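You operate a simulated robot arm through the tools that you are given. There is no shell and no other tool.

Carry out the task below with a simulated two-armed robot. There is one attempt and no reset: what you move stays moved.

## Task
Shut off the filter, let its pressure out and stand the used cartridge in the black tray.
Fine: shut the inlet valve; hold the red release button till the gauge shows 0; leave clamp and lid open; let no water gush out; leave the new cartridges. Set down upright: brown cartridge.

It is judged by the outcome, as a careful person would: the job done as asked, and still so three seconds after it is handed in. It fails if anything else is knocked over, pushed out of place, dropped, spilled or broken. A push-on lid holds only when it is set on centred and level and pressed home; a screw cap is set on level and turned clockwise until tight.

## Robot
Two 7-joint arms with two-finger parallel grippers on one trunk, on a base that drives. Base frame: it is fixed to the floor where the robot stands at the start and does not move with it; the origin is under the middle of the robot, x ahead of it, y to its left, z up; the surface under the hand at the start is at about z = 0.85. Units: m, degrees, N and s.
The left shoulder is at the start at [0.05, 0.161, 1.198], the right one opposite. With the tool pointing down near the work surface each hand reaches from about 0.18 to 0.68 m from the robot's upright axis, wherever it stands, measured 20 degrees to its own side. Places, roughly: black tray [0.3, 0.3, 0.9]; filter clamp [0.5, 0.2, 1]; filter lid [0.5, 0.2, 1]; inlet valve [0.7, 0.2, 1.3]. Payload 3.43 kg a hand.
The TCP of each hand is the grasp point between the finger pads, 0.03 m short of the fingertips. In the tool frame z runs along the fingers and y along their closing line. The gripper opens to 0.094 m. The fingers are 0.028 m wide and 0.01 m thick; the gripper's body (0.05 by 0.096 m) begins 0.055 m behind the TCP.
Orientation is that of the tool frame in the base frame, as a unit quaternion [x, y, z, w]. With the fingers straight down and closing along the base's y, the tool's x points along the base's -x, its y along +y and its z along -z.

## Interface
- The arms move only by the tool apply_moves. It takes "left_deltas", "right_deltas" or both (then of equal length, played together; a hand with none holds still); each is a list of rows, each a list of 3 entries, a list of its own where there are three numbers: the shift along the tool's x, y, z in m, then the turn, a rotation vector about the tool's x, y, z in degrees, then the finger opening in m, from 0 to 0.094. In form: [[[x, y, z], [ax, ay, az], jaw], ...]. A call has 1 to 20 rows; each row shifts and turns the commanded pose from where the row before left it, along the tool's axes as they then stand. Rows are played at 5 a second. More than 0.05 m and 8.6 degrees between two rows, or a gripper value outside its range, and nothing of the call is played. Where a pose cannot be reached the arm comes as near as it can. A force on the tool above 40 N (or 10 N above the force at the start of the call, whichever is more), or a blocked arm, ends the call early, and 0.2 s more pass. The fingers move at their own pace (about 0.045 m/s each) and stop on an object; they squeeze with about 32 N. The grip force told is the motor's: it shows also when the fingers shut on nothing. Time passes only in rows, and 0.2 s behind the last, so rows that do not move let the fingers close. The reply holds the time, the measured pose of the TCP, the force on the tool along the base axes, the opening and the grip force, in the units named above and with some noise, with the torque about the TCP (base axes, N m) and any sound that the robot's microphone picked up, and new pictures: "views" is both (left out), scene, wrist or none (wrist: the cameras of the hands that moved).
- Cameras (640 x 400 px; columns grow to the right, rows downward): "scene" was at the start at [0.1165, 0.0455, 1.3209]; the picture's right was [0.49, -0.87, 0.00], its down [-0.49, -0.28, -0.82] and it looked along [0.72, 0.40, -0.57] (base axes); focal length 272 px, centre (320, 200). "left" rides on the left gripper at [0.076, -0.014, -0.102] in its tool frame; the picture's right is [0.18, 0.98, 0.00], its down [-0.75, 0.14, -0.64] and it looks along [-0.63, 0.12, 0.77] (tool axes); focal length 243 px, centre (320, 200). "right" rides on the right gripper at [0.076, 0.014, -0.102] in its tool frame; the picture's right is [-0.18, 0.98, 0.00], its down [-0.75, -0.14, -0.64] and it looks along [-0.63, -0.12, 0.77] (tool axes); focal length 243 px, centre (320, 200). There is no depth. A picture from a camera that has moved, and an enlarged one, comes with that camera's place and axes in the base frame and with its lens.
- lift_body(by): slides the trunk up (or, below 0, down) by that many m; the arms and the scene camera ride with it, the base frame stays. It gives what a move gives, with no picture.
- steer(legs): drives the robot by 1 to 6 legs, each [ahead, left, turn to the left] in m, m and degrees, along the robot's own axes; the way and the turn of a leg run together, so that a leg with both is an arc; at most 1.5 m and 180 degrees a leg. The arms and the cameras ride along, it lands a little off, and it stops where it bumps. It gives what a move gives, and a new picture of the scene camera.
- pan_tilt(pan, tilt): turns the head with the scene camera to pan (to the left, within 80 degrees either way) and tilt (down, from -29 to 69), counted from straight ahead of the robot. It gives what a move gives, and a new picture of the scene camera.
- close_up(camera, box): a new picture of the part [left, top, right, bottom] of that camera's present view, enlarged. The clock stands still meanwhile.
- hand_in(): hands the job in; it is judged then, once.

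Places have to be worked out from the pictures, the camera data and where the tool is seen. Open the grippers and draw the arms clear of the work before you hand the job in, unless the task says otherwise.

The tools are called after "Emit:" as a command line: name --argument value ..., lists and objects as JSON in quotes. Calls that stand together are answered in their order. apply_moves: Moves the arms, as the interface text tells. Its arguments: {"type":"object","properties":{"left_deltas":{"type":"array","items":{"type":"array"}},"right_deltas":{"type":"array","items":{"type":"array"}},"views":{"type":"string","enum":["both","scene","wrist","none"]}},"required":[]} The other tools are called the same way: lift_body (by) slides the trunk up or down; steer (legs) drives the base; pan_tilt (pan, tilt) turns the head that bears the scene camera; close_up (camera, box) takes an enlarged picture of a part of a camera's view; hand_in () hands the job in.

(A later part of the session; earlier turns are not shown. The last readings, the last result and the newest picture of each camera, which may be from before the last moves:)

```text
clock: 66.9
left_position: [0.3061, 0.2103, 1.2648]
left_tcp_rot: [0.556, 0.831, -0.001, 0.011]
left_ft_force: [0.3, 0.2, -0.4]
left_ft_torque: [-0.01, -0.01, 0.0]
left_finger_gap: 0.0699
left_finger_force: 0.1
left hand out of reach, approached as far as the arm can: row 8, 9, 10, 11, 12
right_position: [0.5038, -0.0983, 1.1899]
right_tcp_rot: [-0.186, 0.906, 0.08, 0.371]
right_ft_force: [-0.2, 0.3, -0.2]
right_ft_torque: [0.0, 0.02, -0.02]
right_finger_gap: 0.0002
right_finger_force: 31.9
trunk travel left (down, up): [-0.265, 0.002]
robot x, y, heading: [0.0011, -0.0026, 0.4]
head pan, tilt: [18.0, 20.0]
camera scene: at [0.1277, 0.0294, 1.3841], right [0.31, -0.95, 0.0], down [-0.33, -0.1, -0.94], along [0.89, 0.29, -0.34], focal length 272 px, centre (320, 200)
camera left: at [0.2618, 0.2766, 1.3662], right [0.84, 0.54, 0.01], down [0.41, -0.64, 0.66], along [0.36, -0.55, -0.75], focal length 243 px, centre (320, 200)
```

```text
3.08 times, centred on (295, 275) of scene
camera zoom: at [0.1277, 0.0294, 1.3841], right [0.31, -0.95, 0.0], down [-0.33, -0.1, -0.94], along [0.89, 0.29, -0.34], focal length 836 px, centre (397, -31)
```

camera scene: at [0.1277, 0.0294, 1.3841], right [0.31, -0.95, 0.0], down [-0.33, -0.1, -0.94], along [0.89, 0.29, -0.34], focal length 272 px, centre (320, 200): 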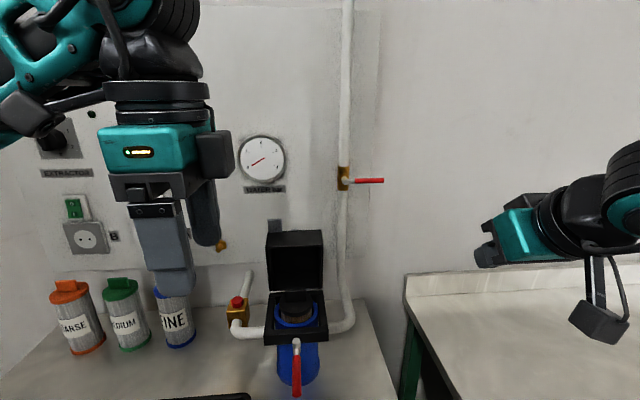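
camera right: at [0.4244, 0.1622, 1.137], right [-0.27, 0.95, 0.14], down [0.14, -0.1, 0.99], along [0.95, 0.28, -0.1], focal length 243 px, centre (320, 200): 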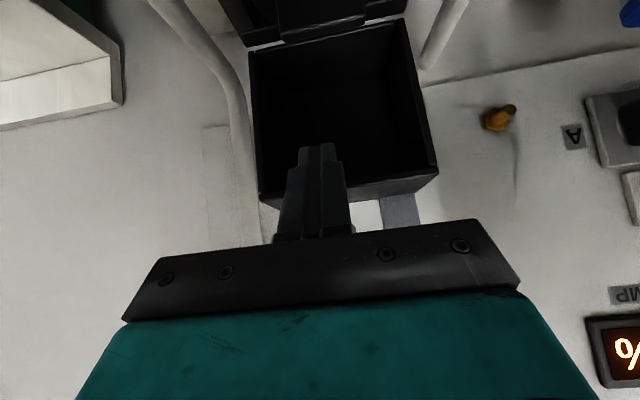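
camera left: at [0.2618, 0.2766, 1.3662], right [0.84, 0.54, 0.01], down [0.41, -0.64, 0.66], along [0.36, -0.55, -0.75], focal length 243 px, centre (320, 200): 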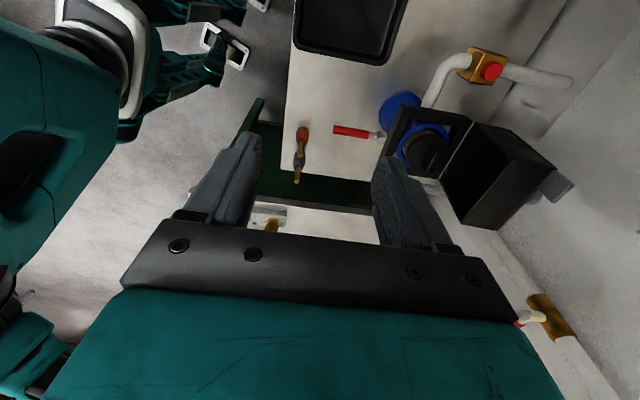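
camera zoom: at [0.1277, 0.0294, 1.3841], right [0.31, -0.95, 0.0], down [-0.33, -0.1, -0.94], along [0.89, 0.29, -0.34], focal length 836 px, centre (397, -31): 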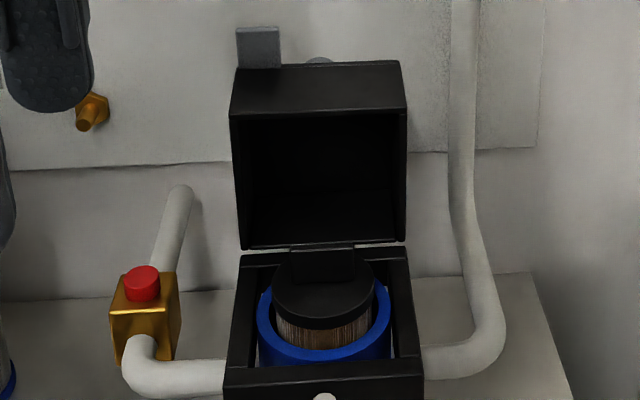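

The handle is a thin bar across the cap, lying laterally. I try moving the turned left hand above the cartridge.

Emit:
apply_moves --left_deltas '[[[-0.0172, 0.0394, 0.013], [0, 0, 0], 0.05], [[-0.0172, 0.0394, 0.013], [0, 0, 0], 0.05], [[-0.0172, 0.0394, 0.013], [0, 0, 0], 0.05], [[-0.0172, 0.0394, 0.013], [0, 0, 0], 0.05], [[-0.0172, 0.0394, 0.013], [0, 0, 0], 0.05]]'

```text
clock: 68.1
left_position: [0.3807, 0.1107, 1.2158]
left_tcp_rot: [0.555, 0.832, 0.0, 0.011]
left_ft_force: [-0.4, 0.5, 0.4]
left_ft_torque: [0.0, 0.02, -0.02]
left_finger_gap: 0.0501
left_finger_force: 0.1
left hand out of reach, approached as far as the arm can: row 1, 2, 3, 4, 5
right_position: [0.5041, -0.0976, 1.1906]
right_tcp_rot: [-0.186, 0.906, 0.08, 0.372]
right_ft_force: [0.4, -0.1, 0.5]
right_ft_torque: [0.04, -0.04, 0.0]
right_finger_gap: 0.0002
right_finger_force: 32.1
trunk travel left (down, up): [-0.265, 0.002]
robot x, y, heading: [0.0011, -0.0012, 0.2]
head pan, tilt: [18.0, 20.0]
camera scene: at [0.1279, 0.0298, 1.384], right [0.31, -0.95, 0.0], down [-0.33, -0.1, -0.94], along [0.89, 0.29, -0.34], focal length 272 px, centre (320, 200)
camera left: at [0.3367, 0.1759, 1.3164], right [0.84, 0.55, 0.01], down [0.41, -0.63, 0.66], along [0.36, -0.55, -0.75], focal length 243 px, centre (320, 200)
```

scene: 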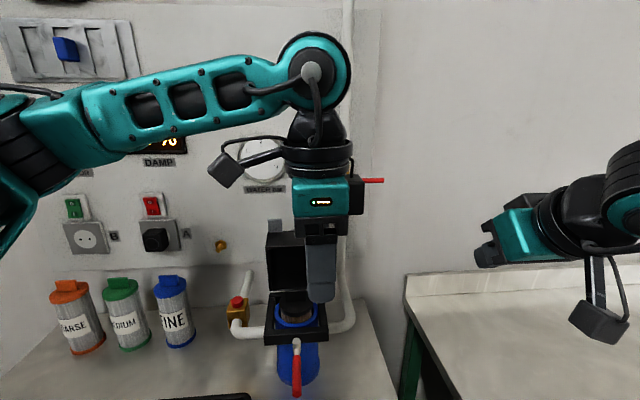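
left: 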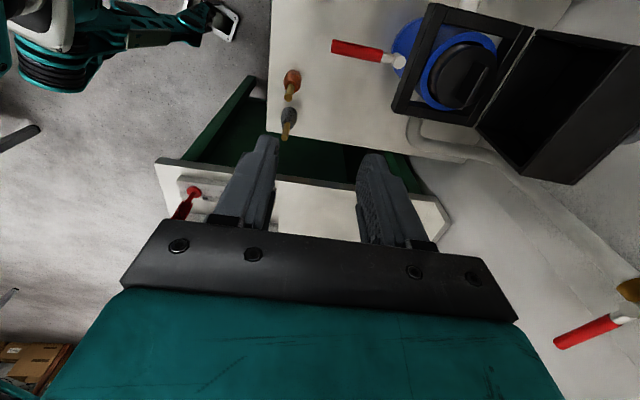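

That orientation is beyond the left wrist's range. I'll go back to lateral closing, which can grip the handle bar's ends with the hand pitched forward, a pose with better reach. I turn the hand back and then pitch it 40°.

Emit:
apply_moves --left_deltas '[[[0.04, -0.01, -0.01], [0, 0, -7.5], 0.07], [[0.04, -0.01, -0.01], [0, 0, -7.5], 0.07], [[0.04, -0.01, 0], [0, 0, -7.5], 0.07], [[0, 0, 0], [0, 0, -7.5], 0.07], [[0, 0, 0], [0, 0, -7.5], 0.07], [[0, 0, 0], [0, 0, -7.5], 0.07], [[0, 0, 0], [0, 0, -7.5], 0.07], [[0, 0, 0], [0, 0, -7.5], 0.07], [[0, 0, 0], [0, 0, -7.5], 0.07], [[0, 0, 0], [0, 0, -7.5], 0.07], [[0, 0, 0], [0, 0, -7.5], 0.07], [[0, 0, 0], [0, 0, -7.5], 0.07], [[0, 0, 0], [0, 0, 0], 0.07]]' --views "scene"

```text
clock: 70.9
left_position: [0.2957, 0.1993, 1.2325]
left_tcp_rot: [-0.195, 0.981, -0.008, 0.006]
left_ft_force: [0.0, -0.3, 0.6]
left_ft_torque: [0.0, -0.01, 0.07]
left_finger_gap: 0.0701
left_finger_force: 0.1
right_position: [0.504, -0.0982, 1.1912]
right_tcp_rot: [-0.187, 0.906, 0.081, 0.371]
right_ft_force: [-0.1, 0.5, 1.1]
right_ft_torque: [0.02, -0.02, 0.02]
right_finger_gap: 0.0
right_finger_force: 31.8
trunk travel left (down, up): [-0.265, 0.002]
robot x, y, heading: [-0.001, -0.0021, -0.1]
head pan, tilt: [18.0, 20.0]
camera scene: at [0.1279, 0.03, 1.384], right [0.31, -0.95, 0.0], down [-0.33, -0.11, -0.94], along [0.89, 0.29, -0.34], focal length 272 px, centre (320, 200)
```

scene: 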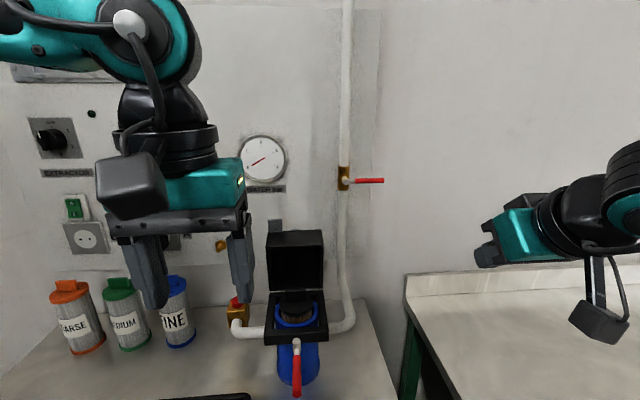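

The hand is back to lateral closing. I move it in front of and above the cartridge and pitch it 40° forward.

Emit:
apply_moves --left_deltas '[[[-0.0367, -0.0267, 0.01], [0, 0, 0], 0.07], [[-0.0367, -0.0267, 0.01], [0, 0, 0], 0.07], [[-0.0367, -0.0267, 0.01], [0, 0, 0], 0.07], [[0, 0, 0], [0, -8, 0], 0.07], [[0, 0, 0], [0, -8, 0], 0.07], [[0, 0, 0], [0, -8, 0], 0.07], [[0, 0, 0], [0, -8, 0], 0.07], [[0, 0, 0], [0, -8, 0], 0.07]]'

Emit:
close_up --camera "left" --box '[160, 0, 480, 200]'

```text
clock: 72.7
left_position: [0.4284, 0.1681, 1.2052]
left_tcp_rot: [-0.185, 0.919, 0.057, 0.343]
left_ft_force: [0.3, -0.1, 0.3]
left_ft_torque: [0.01, 0.0, 0.03]
left_finger_gap: 0.07
left_finger_force: 0.1
right_position: [0.5043, -0.0978, 1.1904]
right_tcp_rot: [-0.185, 0.906, 0.08, 0.372]
right_ft_force: [-0.7, -0.3, -0.1]
right_ft_torque: [0.01, 0.01, -0.02]
right_finger_gap: 0.0
right_finger_force: 32.4
trunk travel left (down, up): [-0.265, 0.002]
robot x, y, heading: [-0.0023, 0.0035, -0.2]
head pan, tilt: [18.0, 20.0]
camera scene: at [0.1278, 0.0299, 1.3841], right [0.31, -0.95, 0.0], down [-0.33, -0.1, -0.94], along [0.89, 0.29, -0.34], focal length 272 px, centre (320, 200)
camera left: at [0.3182, 0.106, 1.2339], right [-0.5, 0.85, -0.14], down [0.08, 0.21, 0.98], along [0.86, 0.48, -0.17], focal length 243 px, centre (320, 200)
```

scene: 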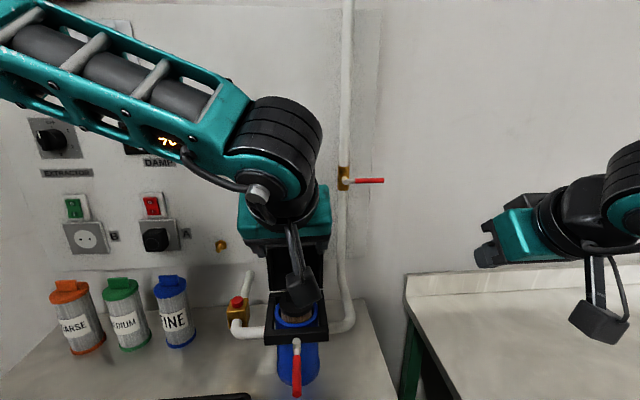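
left: 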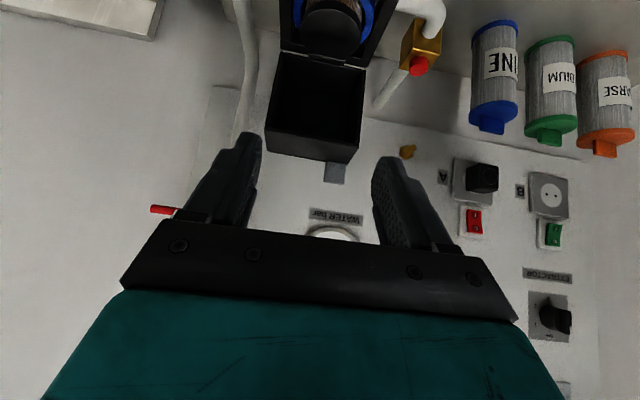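

```text
2.00 times, centred on (320, 100) of left
camera zoom: at [0.3182, 0.106, 1.2339], right [-0.5, 0.85, -0.14], down [0.08, 0.21, 0.98], along [0.86, 0.48, -0.17], focal length 485 px, centre (320, 400)
```

zoom: 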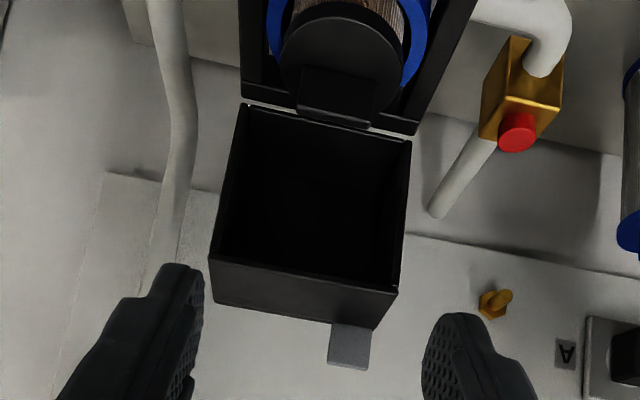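

From several views the handle top is at about [0.517, 0.203, 1.045]. I descend most of the way along the tool axis and check alignment.

Emit:
apply_moves --left_deltas '[[[0.0081, -0.0005, 0.0412], [0, 0, 0], 0.07], [[0.0081, -0.0005, 0.0412], [0, 0, 0], 0.07], [[0.0081, -0.0005, 0.0412], [0, 0, 0], 0.07]]' --views "wrist"

Emit:
close_up --camera "left" --box '[200, 60, 440, 210]'

Emit:
close_up --camera "right" --box '[380, 0, 640, 200]'

```text
clock: 73.5
left_position: [0.4894, 0.1883, 1.0946]
left_tcp_rot: [-0.185, 0.919, 0.058, 0.342]
left_ft_force: [0.5, -0.2, -0.8]
left_ft_torque: [-0.01, 0.0, -0.01]
left_finger_gap: 0.0698
left_finger_force: 0.1
right_position: [0.5045, -0.0972, 1.1901]
right_tcp_rot: [-0.186, 0.906, 0.081, 0.372]
right_ft_force: [0.0, 0.5, -0.7]
right_ft_torque: [0.02, -0.04, 0.05]
right_finger_gap: 0.0
right_finger_force: 31.5
trunk travel left (down, up): [-0.265, 0.002]
robot x, y, heading: [-0.0013, -0.0002, -0.3]
head pan, tilt: [18.0, 20.0]
camera left: at [0.3786, 0.1271, 1.1233], right [-0.5, 0.85, -0.14], down [0.08, 0.21, 0.97], along [0.86, 0.48, -0.17], focal length 243 px, centre (320, 200)
```

left: 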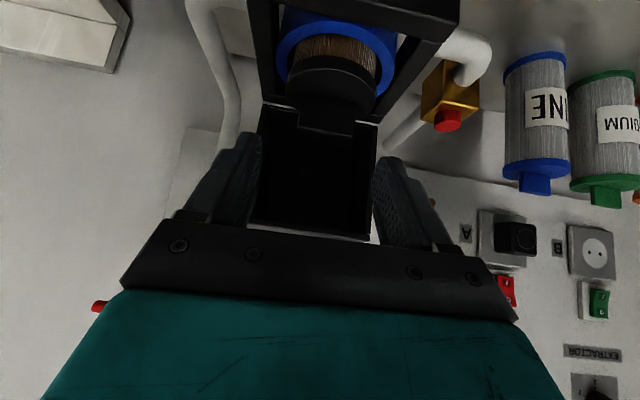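

```text
2.67 times, centred on (320, 135) of left
camera zoom: at [0.3786, 0.1271, 1.1233], right [-0.5, 0.85, -0.14], down [0.08, 0.21, 0.97], along [0.86, 0.48, -0.17], focal length 647 px, centre (320, 373)
```

zoom: 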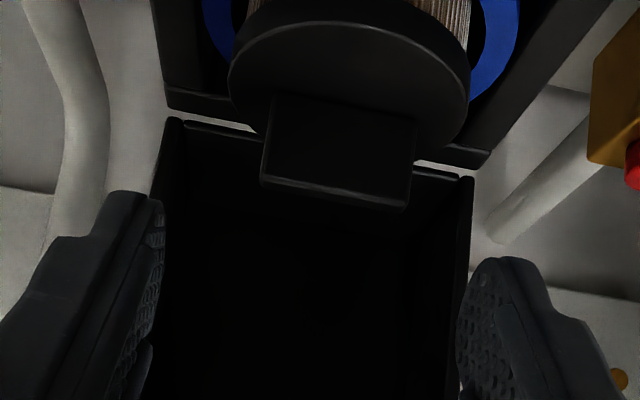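

```text
2.00 times, centred on (510, 100) of right
camera zoom: at [0.3833, -0.1341, 1.2108], right [-0.27, 0.95, 0.14], down [0.14, -0.1, 0.99], along [0.95, 0.28, -0.1], focal length 485 px, centre (-60, 400)
```

zoom: 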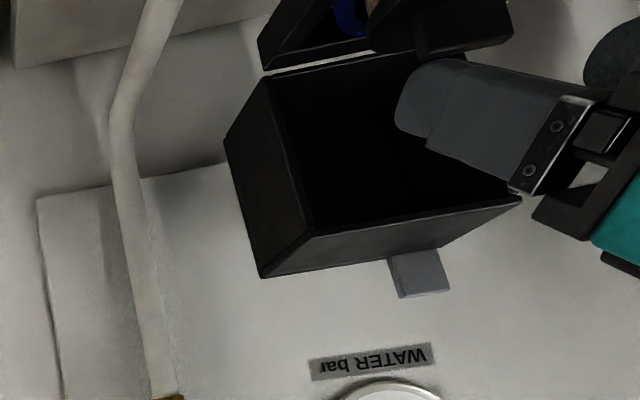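

Alignment is good: handle centred laterally, top near z = 1.05. I lower the last 35 mm and close on the handle's ends.

Emit:
apply_moves --left_deltas '[[[0.0042, 0.0003, 0.0116], [0, 0, 0], 0.07], [[0.0042, 0.0003, 0.0116], [0, 0, 0], 0.07], [[0.0042, 0, 0.0116], [0, 0, 0], 0.07], [[0, 0, 0], [0, 0, 0], 0.05], [[0, 0, 0], [0, 0, 0], 0.03], [[0, 0, 0], [0, 0, 0], 0.02], [[0, 0, 0], [0, 0, 0], 0.02]]' --views "wrist"

Emit:
close_up --camera "left" --box '[200, 60, 440, 210]'

Emit:
close_up --camera "right" --box '[460, 0, 640, 130]'

```text
clock: 75.1
left_position: [0.4994, 0.1926, 1.0611]
left_tcp_rot: [-0.186, 0.919, 0.059, 0.342]
left_ft_force: [-0.2, -0.1, -0.3]
left_ft_torque: [0.02, -0.06, 0.0]
left_finger_gap: 0.0393
left_finger_force: 32.0
right_position: [0.5042, -0.0974, 1.1904]
right_tcp_rot: [-0.186, 0.906, 0.08, 0.371]
right_ft_force: [-0.4, 0.4, -0.2]
right_ft_torque: [-0.02, 0.0, 0.02]
right_finger_gap: 0.0
right_finger_force: 31.9
trunk travel left (down, up): [-0.265, 0.002]
robot x, y, heading: [0.001, 0.0006, -0.2]
head pan, tilt: [18.0, 20.0]
camera left: at [0.3894, 0.1315, 1.0896], right [-0.5, 0.85, -0.14], down [0.08, 0.21, 0.97], along [0.86, 0.48, -0.17], focal length 243 px, centre (320, 200)
```

left: 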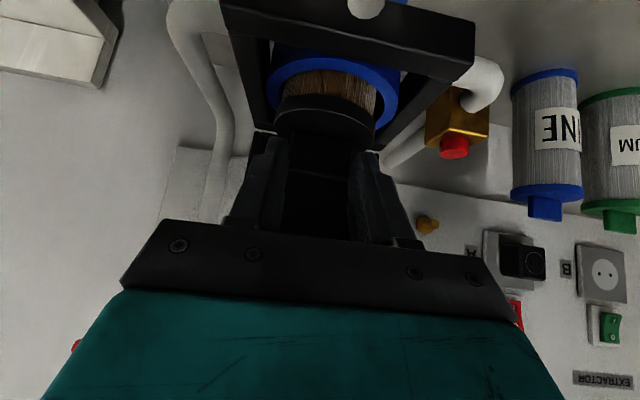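

```text
2.67 times, centred on (320, 135) of left
camera zoom: at [0.3894, 0.1315, 1.0896], right [-0.5, 0.85, -0.14], down [0.08, 0.21, 0.97], along [0.86, 0.48, -0.17], focal length 647 px, centre (320, 373)
```

zoom: 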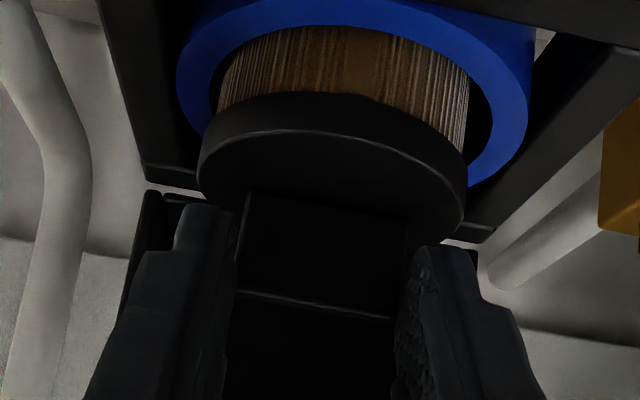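

```text
3.08 times, centred on (550, 65) of right
camera zoom: at [0.3826, -0.1343, 1.2111], right [-0.27, 0.95, 0.14], down [0.14, -0.1, 0.99], along [0.95, 0.28, -0.1], focal length 746 px, centre (-388, 615)
```

zoom: 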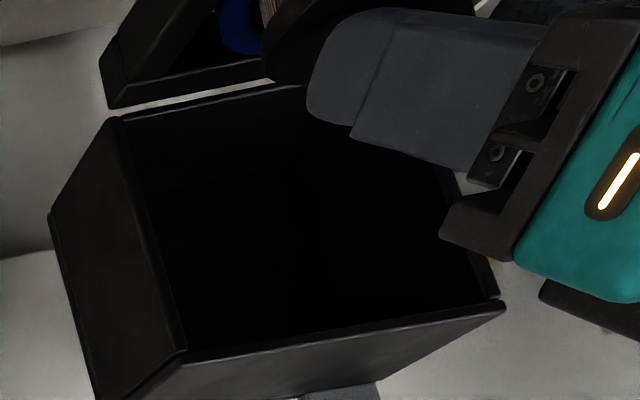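

The fingers stopped at 39 mm on the handle. I tighten fully and lift slowly, straight up, watching force and view.

Emit:
apply_moves --left_deltas '[[[0, 0, 0], [0, 0, 0], 0.0], [[0, 0, 0], [0, 0, 0], 0.0], [[-0.0064, 0, -0.0077], [0, 0, 0], 0.0], [[-0.0064, 0, -0.0077], [0, 0, 0], 0.0], [[-0.0064, 0, -0.0077], [0, 0, 0], 0.0]]' --views "wrist"

Emit:
close_up --camera "left" --box '[200, 60, 440, 210]'

```text
clock: 76.3
left_position: [0.498, 0.1928, 1.0911]
left_tcp_rot: [-0.186, 0.919, 0.059, 0.342]
left_ft_force: [0.0, 0.3, -1.6]
left_ft_torque: [0.03, 0.04, 0.03]
left_finger_gap: 0.0393
left_finger_force: 31.5
right_position: [0.5029, -0.0981, 1.1903]
right_tcp_rot: [-0.185, 0.906, 0.08, 0.371]
right_ft_force: [-0.1, -0.2, 0.0]
right_ft_torque: [-0.02, -0.01, -0.02]
right_finger_gap: 0.0
right_finger_force: 32.1
trunk travel left (down, up): [-0.265, 0.002]
robot x, y, heading: [0.0017, -0.0045, 0.1]
head pan, tilt: [18.0, 20.0]
camera left: at [0.3884, 0.1317, 1.1199], right [-0.5, 0.85, -0.14], down [0.08, 0.21, 0.97], along [0.86, 0.48, -0.18], focal length 243 px, centre (320, 200)
```

left: 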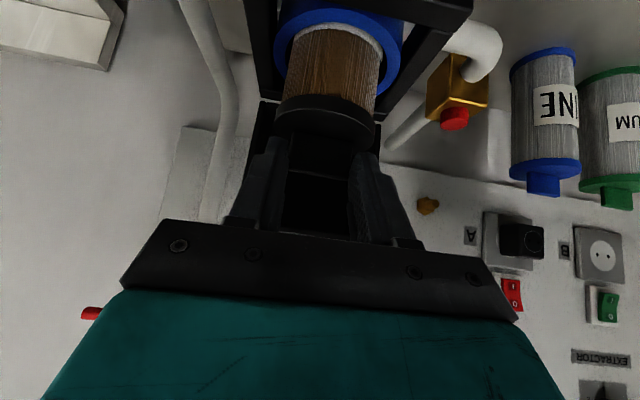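

```text
2.67 times, centred on (320, 135) of left
camera zoom: at [0.3884, 0.1317, 1.1199], right [-0.5, 0.85, -0.14], down [0.08, 0.21, 0.97], along [0.86, 0.48, -0.18], focal length 647 px, centre (320, 373)
```

zoom: 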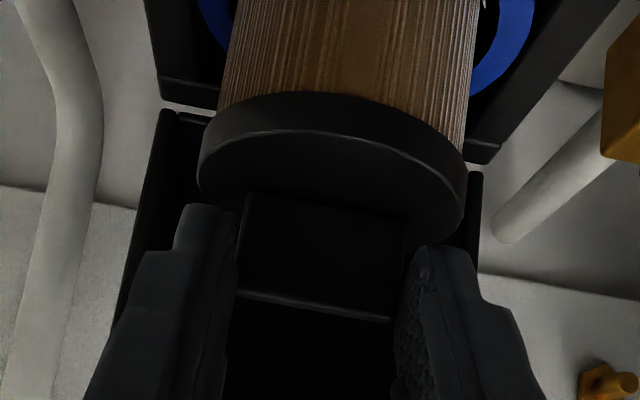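

The cartridge comes up cleanly (light, about 1.6 N). I continue straight up.

Emit:
apply_moves --left_deltas '[[[-0.0129, 0, -0.0153], [0, 0, 0], 0.0], [[-0.0129, 0, -0.0153], [0, 0, 0], 0.0], [[-0.0129, 0, -0.0153], [0, 0, 0], 0.0]]'

```text
clock: 77.1
left_position: [0.4965, 0.195, 1.1522]
left_tcp_rot: [-0.186, 0.92, 0.059, 0.34]
left_ft_force: [-0.7, 0.5, -1.1]
left_ft_torque: [-0.01, 0.05, 0.02]
left_finger_gap: 0.0394
left_finger_force: 31.3
right_position: [0.5049, -0.0981, 1.1919]
right_tcp_rot: [-0.186, 0.906, 0.081, 0.371]
right_ft_force: [-0.3, -0.2, -0.6]
right_ft_torque: [0.0, 0.02, -0.01]
right_finger_gap: 0.0
right_finger_force: 31.8
trunk travel left (down, up): [-0.265, 0.002]
robot x, y, heading: [-0.001, -0.0005, 0.1]
head pan, tilt: [18.0, 20.0]
camera scene: at [0.1276, 0.0299, 1.384], right [0.31, -0.95, 0.0], down [-0.33, -0.1, -0.94], along [0.89, 0.29, -0.34], focal length 272 px, centre (320, 200)
camera left: at [0.3873, 0.1329, 1.18], right [-0.5, 0.85, -0.14], down [0.08, 0.21, 0.97], along [0.86, 0.48, -0.18], focal length 243 px, centre (320, 200)
```

scene: 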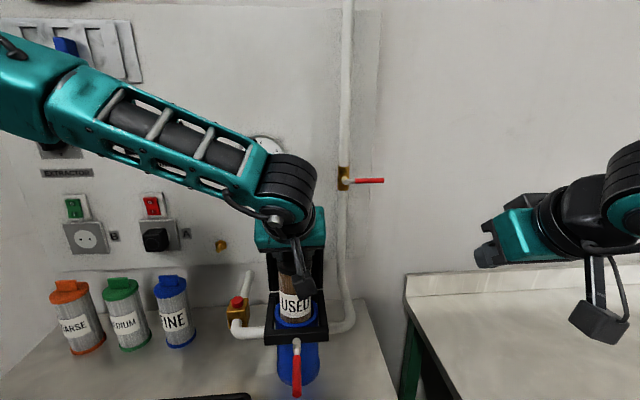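
left: 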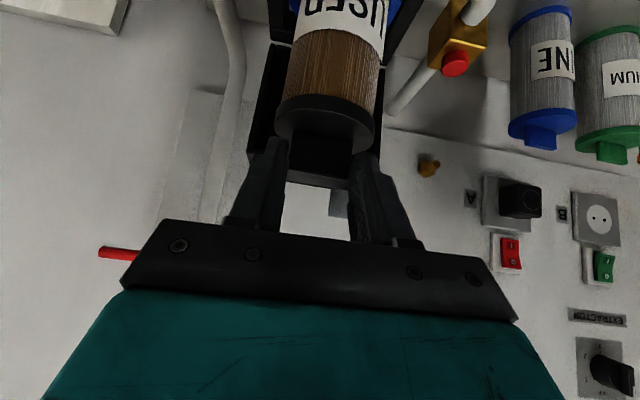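

The "USED" label is out and everything moves freely. I continue up to clear the rim.

Emit:
apply_moves --left_deltas '[[[-0.0129, -0.002, -0.0153], [0, 0, 0], 0.0], [[-0.0129, 0, -0.0153], [0, 0, 0], 0.0], [[-0.0129, 0, -0.0153], [0, 0, 0], 0.0]]'

Emit:
close_up --camera "scene" --box '[220, 210, 380, 360]'

```text
clock: 77.9
left_position: [0.4986, 0.1943, 1.2122]
left_tcp_rot: [-0.185, 0.92, 0.058, 0.342]
left_ft_force: [1.1, 1.0, -1.7]
left_ft_torque: [-0.02, 0.0, 0.01]
left_finger_gap: 0.0395
left_finger_force: 32.4
right_position: [0.5049, -0.0982, 1.1912]
right_tcp_rot: [-0.186, 0.906, 0.08, 0.371]
right_ft_force: [-0.5, 1.0, -0.5]
right_ft_torque: [0.0, -0.01, 0.01]
right_finger_gap: 0.0001
right_finger_force: 31.9
trunk travel left (down, up): [-0.265, 0.002]
robot x, y, heading: [-0.0021, -0.0012, -0.3]
head pan, tilt: [18.0, 20.0]
camera scene: at [0.1277, 0.0299, 1.384], right [0.31, -0.95, 0.0], down [-0.33, -0.1, -0.94], along [0.89, 0.29, -0.34], focal length 272 px, centre (320, 200)
camera left: at [0.3878, 0.1325, 1.2401], right [-0.5, 0.85, -0.14], down [0.08, 0.21, 0.97], along [0.86, 0.48, -0.17], focal length 243 px, centre (320, 200)
```

scene: 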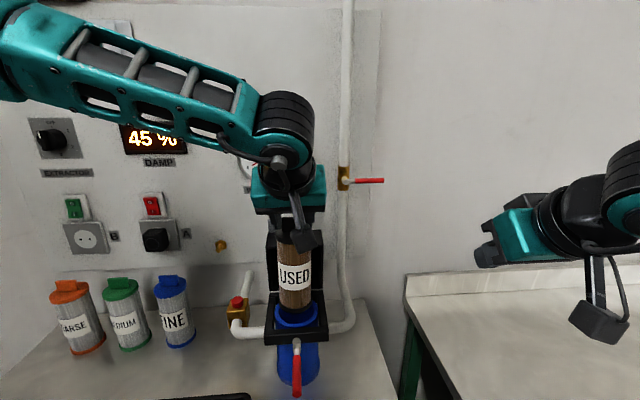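
left: 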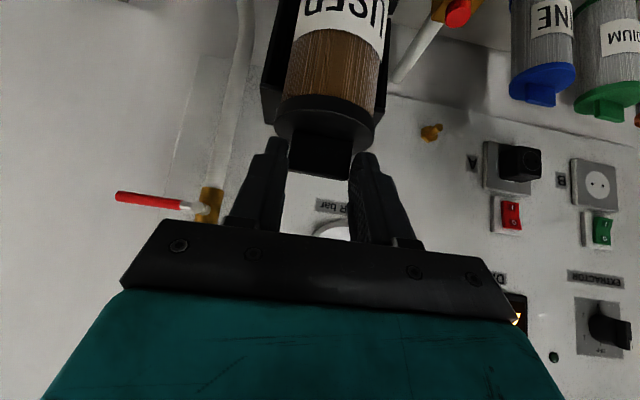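

```text
2.67 times, centred on (300, 285) of scene
camera zoom: at [0.1277, 0.0299, 1.384], right [0.31, -0.95, 0.0], down [-0.33, -0.1, -0.94], along [0.89, 0.29, -0.34], focal length 724 px, centre (373, -27)
```

zoom: 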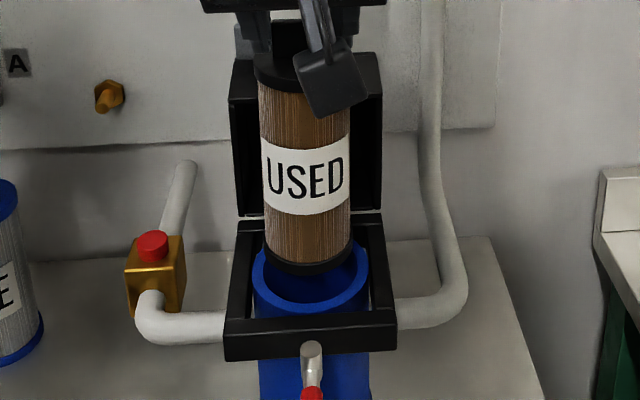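

The bottom cap is right at the rim. I lift another 35 mm to clear it fully.

Emit:
apply_moves --left_deltas '[[[-0.0116, 0, -0.0138], [0, 0, 0], 0.0], [[-0.0109, 0, -0.013], [0, 0, 0], 0.0]]'

Emit:
close_up --camera "scene" --box '[220, 210, 380, 360]'

```text
clock: 78.5
left_position: [0.4974, 0.1928, 1.2474]
left_tcp_rot: [-0.186, 0.919, 0.059, 0.342]
left_ft_force: [0.3, 0.0, -1.3]
left_ft_torque: [-0.03, 0.03, 0.01]
left_finger_gap: 0.0396
left_finger_force: 32.0
right_position: [0.5043, -0.0972, 1.1907]
right_tcp_rot: [-0.186, 0.906, 0.08, 0.372]
right_ft_force: [0.8, -0.2, -0.2]
right_ft_torque: [0.0, 0.04, 0.0]
right_finger_gap: 0.0002
right_finger_force: 31.9
trunk travel left (down, up): [-0.265, 0.002]
robot x, y, heading: [0.0024, -0.0019, -0.0]
head pan, tilt: [18.0, 20.0]
camera scene: at [0.128, 0.03, 1.384], right [0.31, -0.95, 0.0], down [-0.33, -0.11, -0.94], along [0.89, 0.29, -0.34], focal length 272 px, centre (320, 200)
camera left: at [0.3875, 0.1321, 1.2755], right [-0.5, 0.85, -0.14], down [0.08, 0.21, 0.97], along [0.86, 0.48, -0.17], focal length 243 px, centre (320, 200)
```

scene: 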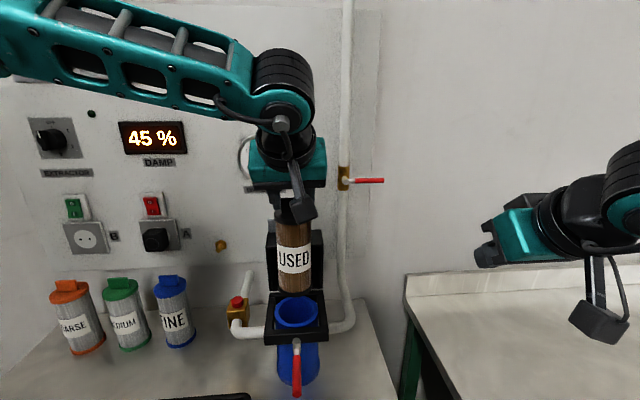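
left: 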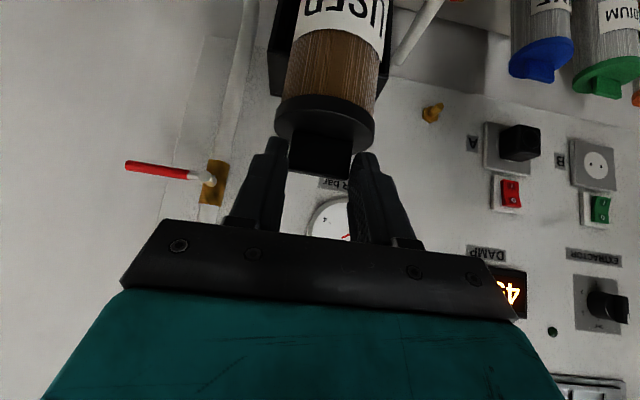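

```text
2.67 times, centred on (300, 285) of scene
camera zoom: at [0.128, 0.03, 1.384], right [0.31, -0.95, 0.0], down [-0.33, -0.11, -0.94], along [0.89, 0.29, -0.34], focal length 724 px, centre (373, -27)
```

zoom: 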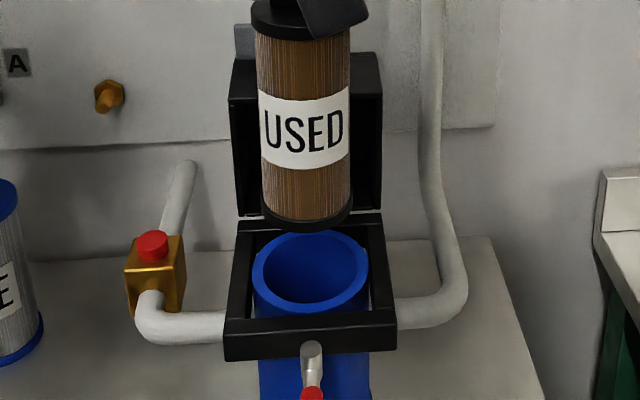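

The cartridge is fully clear, with its bottom near z = 1.06. I carry it back and left over the black tray at this height.

Emit:
apply_moves --left_deltas '[[[0.0064, 0.0116, -0.0053], [0, 0, 0], 0.0], [[0.01275, 0.02325, -0.0107], [0, 0, 0], 0.0], [[0.01275, 0.02325, -0.0107], [0, 0, 0], 0.0], [[0.01275, 0.02325, -0.0107], [0, 0, 0], 0.0], [[0.01275, 0.02325, -0.0107], [0, 0, 0], 0.0], [[0.01275, 0.02325, -0.0107], [0, 0, 0], 0.0], [[0.01275, 0.02325, -0.0107], [0, 0, 0], 0.0], [[0.01275, 0.02325, -0.0107], [0, 0, 0], 0.0], [[0.0064, 0.0116, -0.0053], [0, 0, 0], 0.0]]' --views "wrist"

Emit:
pan_tilt --pan 40 --tilt 45

```text
clock: 80.5
left_position: [0.3132, 0.3167, 1.2528]
left_tcp_rot: [-0.186, 0.92, 0.059, 0.339]
left_ft_force: [0.1, -0.9, -1.4]
left_ft_torque: [-0.04, 0.04, 0.06]
left_finger_gap: 0.0393
left_finger_force: 32.1
left hand out of reach, approached as far as the arm can: row 8, 9
right_position: [0.5047, -0.097, 1.1904]
right_tcp_rot: [-0.185, 0.906, 0.079, 0.371]
right_ft_force: [-0.1, 1.1, 0.1]
right_ft_torque: [0.01, 0.0, -0.02]
right_finger_gap: 0.0
right_finger_force: 32.6
trunk travel left (down, up): [-0.265, 0.002]
robot x, y, heading: [0.0001, 0.0023, -0.4]
head pan, tilt: [18.0, 20.0]
camera left: at [0.2035, 0.2565, 1.2816], right [-0.5, 0.85, -0.14], down [0.09, 0.21, 0.97], along [0.86, 0.48, -0.18], focal length 243 px, centre (320, 200)
```

left: 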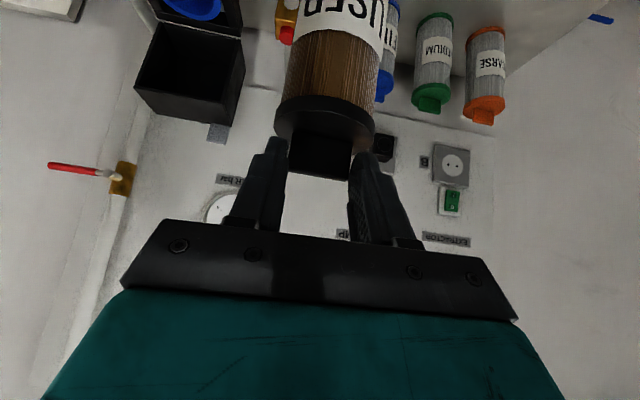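

```text
clock: 81.3
left_position: [0.3143, 0.3169, 1.2533]
left_tcp_rot: [-0.185, 0.92, 0.058, 0.341]
left_ft_force: [0.2, -0.3, -1.3]
left_ft_torque: [0.0, 0.06, 0.02]
left_finger_gap: 0.0395
left_finger_force: 31.5
right_position: [0.5039, -0.0972, 1.191]
right_tcp_rot: [-0.185, 0.906, 0.08, 0.372]
right_ft_force: [0.1, 0.2, -0.2]
right_ft_torque: [0.02, 0.01, -0.01]
right_finger_gap: 0.0
right_finger_force: 32.0
trunk travel left (down, up): [-0.265, 0.002]
robot x, y, heading: [-0.0008, 0.0001, -0.1]
head pan, tilt: [40.0, 45.0]
camera scene: at [0.1018, 0.0535, 1.3454], right [0.64, -0.77, 0.0], down [-0.54, -0.45, -0.71], along [0.54, 0.45, -0.71], focal length 272 px, centre (320, 200)
```

scene: 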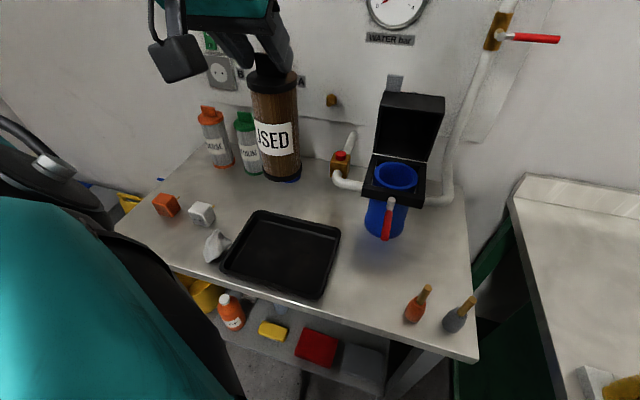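

The cartridge hangs upright over the tray; the tray centre is at about [0.30, 0.317] and the cartridge axis about 3 cm beyond it. I lower it while easing it back toward the centre.

Emit:
apply_moves --left_deltas '[[[0.0224, 0, 0.0204], [0, 0, 0], 0.0], [[0.0224, 0, 0.0204], [0, 0, 0], 0.0], [[0.0224, 0, 0.0204], [0, 0, 0], 0.0], [[0.0224, 0, 0.0204], [0, 0, 0], 0.0], [[0.0224, 0, 0.0204], [0, 0, 0], 0.0]]'

Emit:
close_up --camera "scene" --box '[160, 60, 400, 320]'

```text
clock: 82.5
left_position: [0.373, 0.3311, 1.1473]
left_tcp_rot: [-0.185, 0.92, 0.059, 0.341]
left_ft_force: [0.2, -0.3, -0.7]
left_ft_torque: [0.0, 0.03, 0.03]
left_finger_gap: 0.0394
left_finger_force: 31.8
left hand out of reach, approached as far as the arm can: row 1, 2, 3, 4, 5
right_position: [0.504, -0.0975, 1.1898]
right_tcp_rot: [-0.185, 0.906, 0.08, 0.372]
right_ft_force: [0.8, -0.2, 0.2]
right_ft_torque: [-0.01, -0.01, 0.03]
right_finger_gap: 0.0001
right_finger_force: 32.3
trunk travel left (down, up): [-0.265, 0.002]
robot x, y, heading: [-0.0018, -0.002, -0.5]
head pan, tilt: [40.0, 45.0]
camera scene: at [0.1022, 0.0537, 1.3453], right [0.64, -0.77, 0.0], down [-0.54, -0.45, -0.71], along [0.54, 0.45, -0.71], focal length 272 px, centre (320, 200)
camera left: at [0.2638, 0.2703, 1.1754], right [-0.5, 0.85, -0.14], down [0.08, 0.21, 0.97], along [0.86, 0.48, -0.18], focal length 243 px, centre (320, 200)
```

scene: 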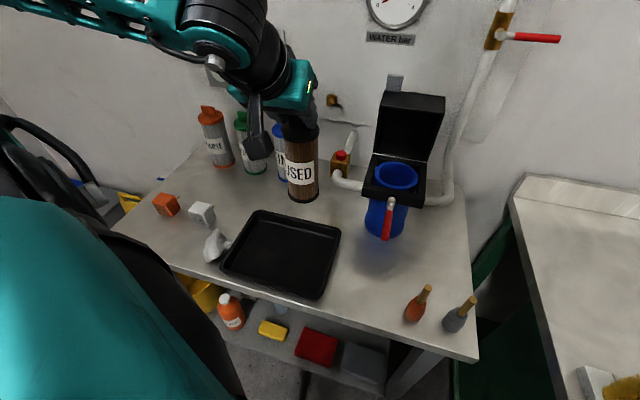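
left: 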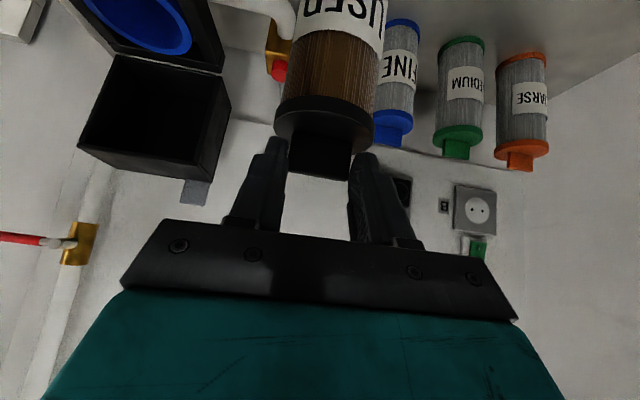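

```text
1.54 times, centred on (280, 190) of scene
camera zoom: at [0.1022, 0.0537, 1.3453], right [0.64, -0.77, 0.0], down [-0.54, -0.45, -0.71], along [0.54, 0.45, -0.71], focal length 418 px, centre (382, 215)
```

zoom: 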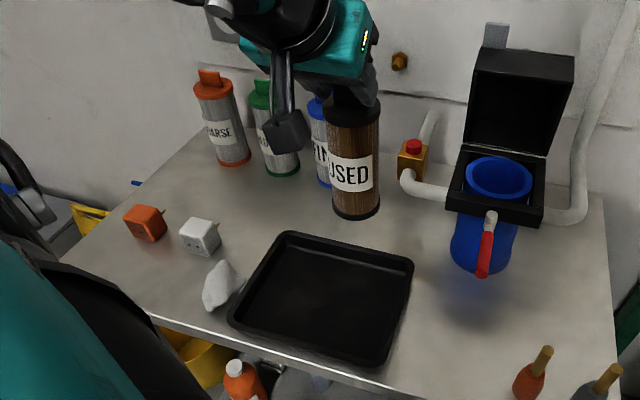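

With this wrist pitch the arm can't come in any closer at low height. I keep the arm posture and back the base about 8 cm so the cartridge is over the tray, and will then lower with the trunk.

Emit:
steer --legs '[[-0.04, -0.01, 0], [-0.0386, -0.0094, 0]]'

Emit:
close_up --camera "scene" --box '[160, 60, 400, 320]'

```text
clock: 83.9
left_position: [0.2943, 0.312, 1.1488]
left_tcp_rot: [-0.185, 0.92, 0.058, 0.342]
left_ft_force: [0.3, 0.5, -1.6]
left_ft_torque: [-0.02, 0.01, 0.0]
left_finger_gap: 0.0395
left_finger_force: 32.2
right_position: [0.4247, -0.1175, 1.1905]
right_tcp_rot: [-0.186, 0.906, 0.08, 0.372]
right_ft_force: [0.3, 0.2, 0.9]
right_ft_torque: [0.01, -0.05, 0.02]
right_finger_gap: 0.0
right_finger_force: 32.4
trunk travel left (down, up): [-0.265, 0.002]
robot x, y, heading: [-0.0767, -0.0222, -0.1]
head pan, tilt: [40.0, 45.0]
camera scene: at [0.0217, 0.0342, 1.3455], right [0.64, -0.77, 0.0], down [-0.54, -0.45, -0.71], along [0.54, 0.45, -0.71], focal length 272 px, centre (320, 200)
```

scene: 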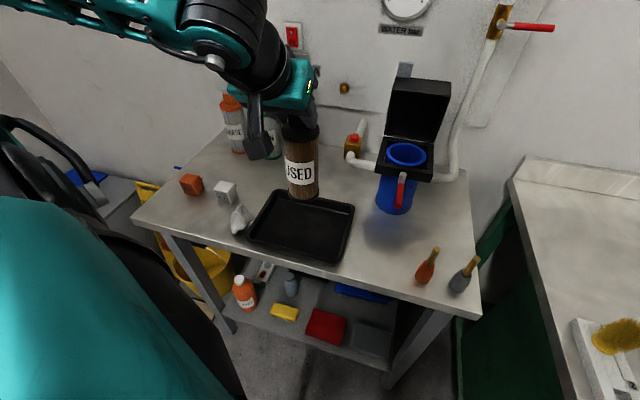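

```text
1.54 times, centred on (280, 190) of scene
camera zoom: at [0.0217, 0.0342, 1.3455], right [0.64, -0.77, 0.0], down [-0.54, -0.45, -0.71], along [0.54, 0.45, -0.71], focal length 418 px, centre (382, 215)
```

zoom: 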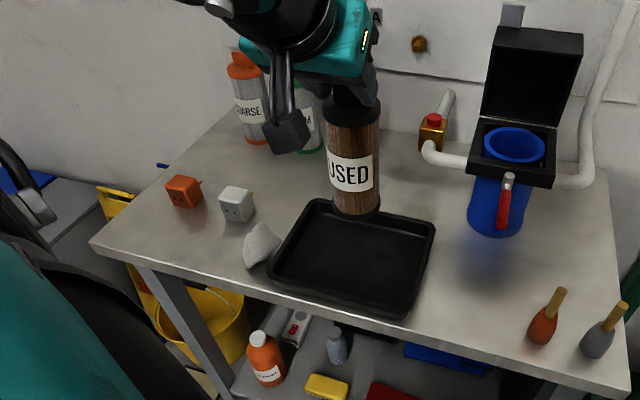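

The cartridge axis is now at about [0.308, 0.318], over the tray centre [0.30, 0.315], with its bottom near z = 0.96. I lower with the trunk in steps.

Emit:
lift_body --by -0.075

Emit:
close_up --camera "scene" --box '[160, 60, 400, 320]'

```text
clock: 85.0
left_position: [0.2948, 0.3111, 1.0721]
left_tcp_rot: [-0.185, 0.92, 0.058, 0.342]
left_ft_force: [0.1, -0.2, -2.0]
left_ft_torque: [-0.03, 0.02, -0.01]
left_finger_gap: 0.0394
left_finger_force: 31.6
right_position: [0.4264, -0.1164, 1.116]
right_tcp_rot: [-0.187, 0.906, 0.081, 0.372]
right_ft_force: [-0.5, -0.1, 0.6]
right_ft_torque: [0.01, -0.01, -0.01]
right_finger_gap: 0.0001
right_finger_force: 32.1
trunk travel left (down, up): [-0.19, 0.077]
robot x, y, heading: [-0.0817, -0.0187, -0.0]
head pan, tilt: [40.0, 45.0]
```

```text
1.54 times, centred on (280, 190) of scene
camera zoom: at [0.0231, 0.0345, 1.2704], right [0.64, -0.77, 0.0], down [-0.54, -0.45, -0.71], along [0.54, 0.45, -0.71], focal length 418 px, centre (382, 215)
```

zoom: 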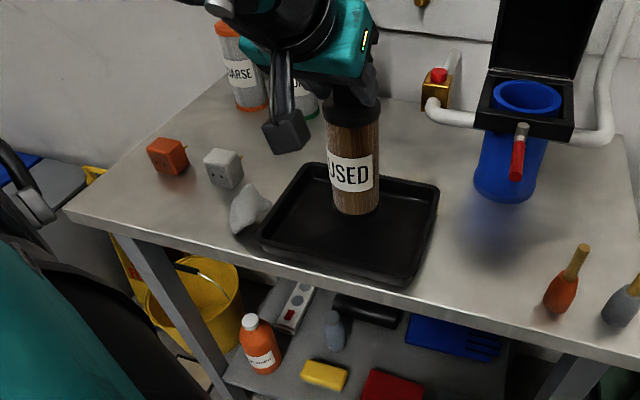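

It is now between the tray rims and still upright. I lower in small steps, watching for the vertical force to change at touchdown.

Emit:
lift_body --by -0.014

Emit:
lift_body --by -0.006

```text
clock: 85.7
left_position: [0.2959, 0.3111, 1.0587]
left_tcp_rot: [-0.185, 0.92, 0.059, 0.341]
left_ft_force: [-0.3, 0.0, -0.8]
left_ft_torque: [-0.01, 0.0, -0.02]
left_finger_gap: 0.0393
left_finger_force: 32.0
right_position: [0.4253, -0.1169, 1.1017]
right_tcp_rot: [-0.186, 0.906, 0.081, 0.372]
right_ft_force: [-0.9, 0.2, -0.2]
right_ft_torque: [-0.01, -0.02, -0.03]
right_finger_gap: 0.0002
right_finger_force: 31.9
trunk travel left (down, up): [-0.176, 0.091]
robot x, y, heading: [-0.0772, -0.022, 0.0]
head pan, tilt: [40.0, 45.0]
```

```text
clock: 86.2
left_position: [0.2945, 0.3112, 1.0523]
left_tcp_rot: [-0.185, 0.92, 0.058, 0.341]
left_ft_force: [-0.9, -0.2, -1.1]
left_ft_torque: [-0.03, 0.0, -0.01]
left_finger_gap: 0.0394
left_finger_force: 32.1
right_position: [0.4262, -0.1164, 1.0947]
right_tcp_rot: [-0.186, 0.906, 0.081, 0.371]
right_ft_force: [0.6, 0.9, -0.8]
right_ft_torque: [0.01, 0.0, 0.01]
right_finger_gap: 0.0
right_finger_force: 31.8
trunk travel left (down, up): [-0.17, 0.097]
robot x, y, heading: [-0.0731, -0.0163, -0.4]
head pan, tilt: [40.0, 45.0]
```

No touchdown yet (the weight still hangs at about 1.1 N). I continue in small steps.

Emit:
lift_body --by -0.005

Emit:
close_up --camera "scene" --box '[220, 90, 340, 240]'

```text
clock: 86.8
left_position: [0.294, 0.3116, 1.0469]
left_tcp_rot: [-0.185, 0.92, 0.058, 0.341]
left_ft_force: [0.0, 0.1, -1.8]
left_ft_torque: [-0.03, 0.04, 0.0]
left_finger_gap: 0.0392
left_finger_force: 31.5
right_position: [0.4255, -0.1167, 1.0906]
right_tcp_rot: [-0.186, 0.906, 0.081, 0.372]
right_ft_force: [0.0, 0.1, 1.4]
right_ft_torque: [0.01, 0.0, -0.02]
right_finger_gap: 0.0
right_finger_force: 31.8
trunk travel left (down, up): [-0.165, 0.102]
robot x, y, heading: [-0.0767, -0.0166, -0.1]
head pan, tilt: [40.0, 45.0]
```

```text
2.67 times, centred on (280, 165) of scene
camera zoom: at [0.0232, 0.0345, 1.2453], right [0.64, -0.77, 0.0], down [-0.54, -0.45, -0.71], along [0.54, 0.45, -0.71], focal length 724 px, centre (427, 293)
```

zoom: 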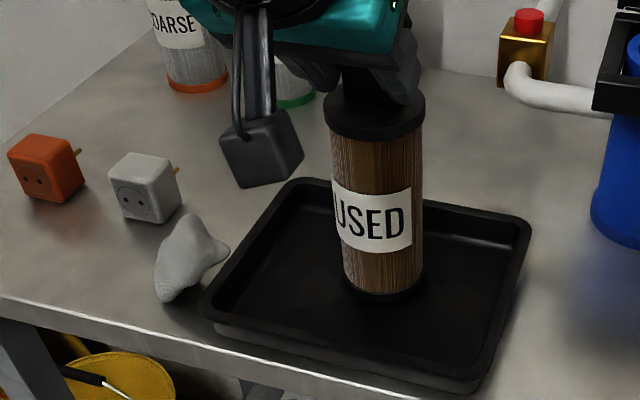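

It is close to the tray floor. I step down further.

Emit:
lift_body --by -0.004

Emit:
lift_body --by -0.003

```text
clock: 87.3
left_position: [0.2953, 0.3121, 1.0426]
left_tcp_rot: [-0.185, 0.92, 0.059, 0.341]
left_ft_force: [0.5, -0.1, -1.3]
left_ft_torque: [0.0, 0.04, 0.01]
left_finger_gap: 0.0396
left_finger_force: 32.6
right_position: [0.4262, -0.1168, 1.0866]
right_tcp_rot: [-0.186, 0.906, 0.081, 0.372]
right_ft_force: [0.1, 0.2, 0.3]
right_ft_torque: [-0.01, -0.05, -0.01]
right_finger_gap: 0.0002
right_finger_force: 31.8
trunk travel left (down, up): [-0.161, 0.106]
robot x, y, heading: [-0.0769, -0.018, -0.1]
head pan, tilt: [40.0, 45.0]
```

```text
clock: 87.8
left_position: [0.2959, 0.3127, 1.0423]
left_tcp_rot: [-0.184, 0.919, 0.059, 0.343]
left_ft_force: [-3.2, 0.1, 12.3]
left_ft_torque: [-0.02, 0.46, 0.01]
left_finger_gap: 0.0397
left_finger_force: 32.0
right_position: [0.4266, -0.1172, 1.0848]
right_tcp_rot: [-0.186, 0.906, 0.08, 0.372]
right_ft_force: [0.5, -0.2, 0.2]
right_ft_torque: [-0.02, 0.01, 0.0]
right_finger_gap: 0.0003
right_finger_force: 32.5
trunk travel left (down, up): [-0.158, 0.109]
robot x, y, heading: [-0.08, -0.0212, -0.2]
head pan, tilt: [40.0, 45.0]
```

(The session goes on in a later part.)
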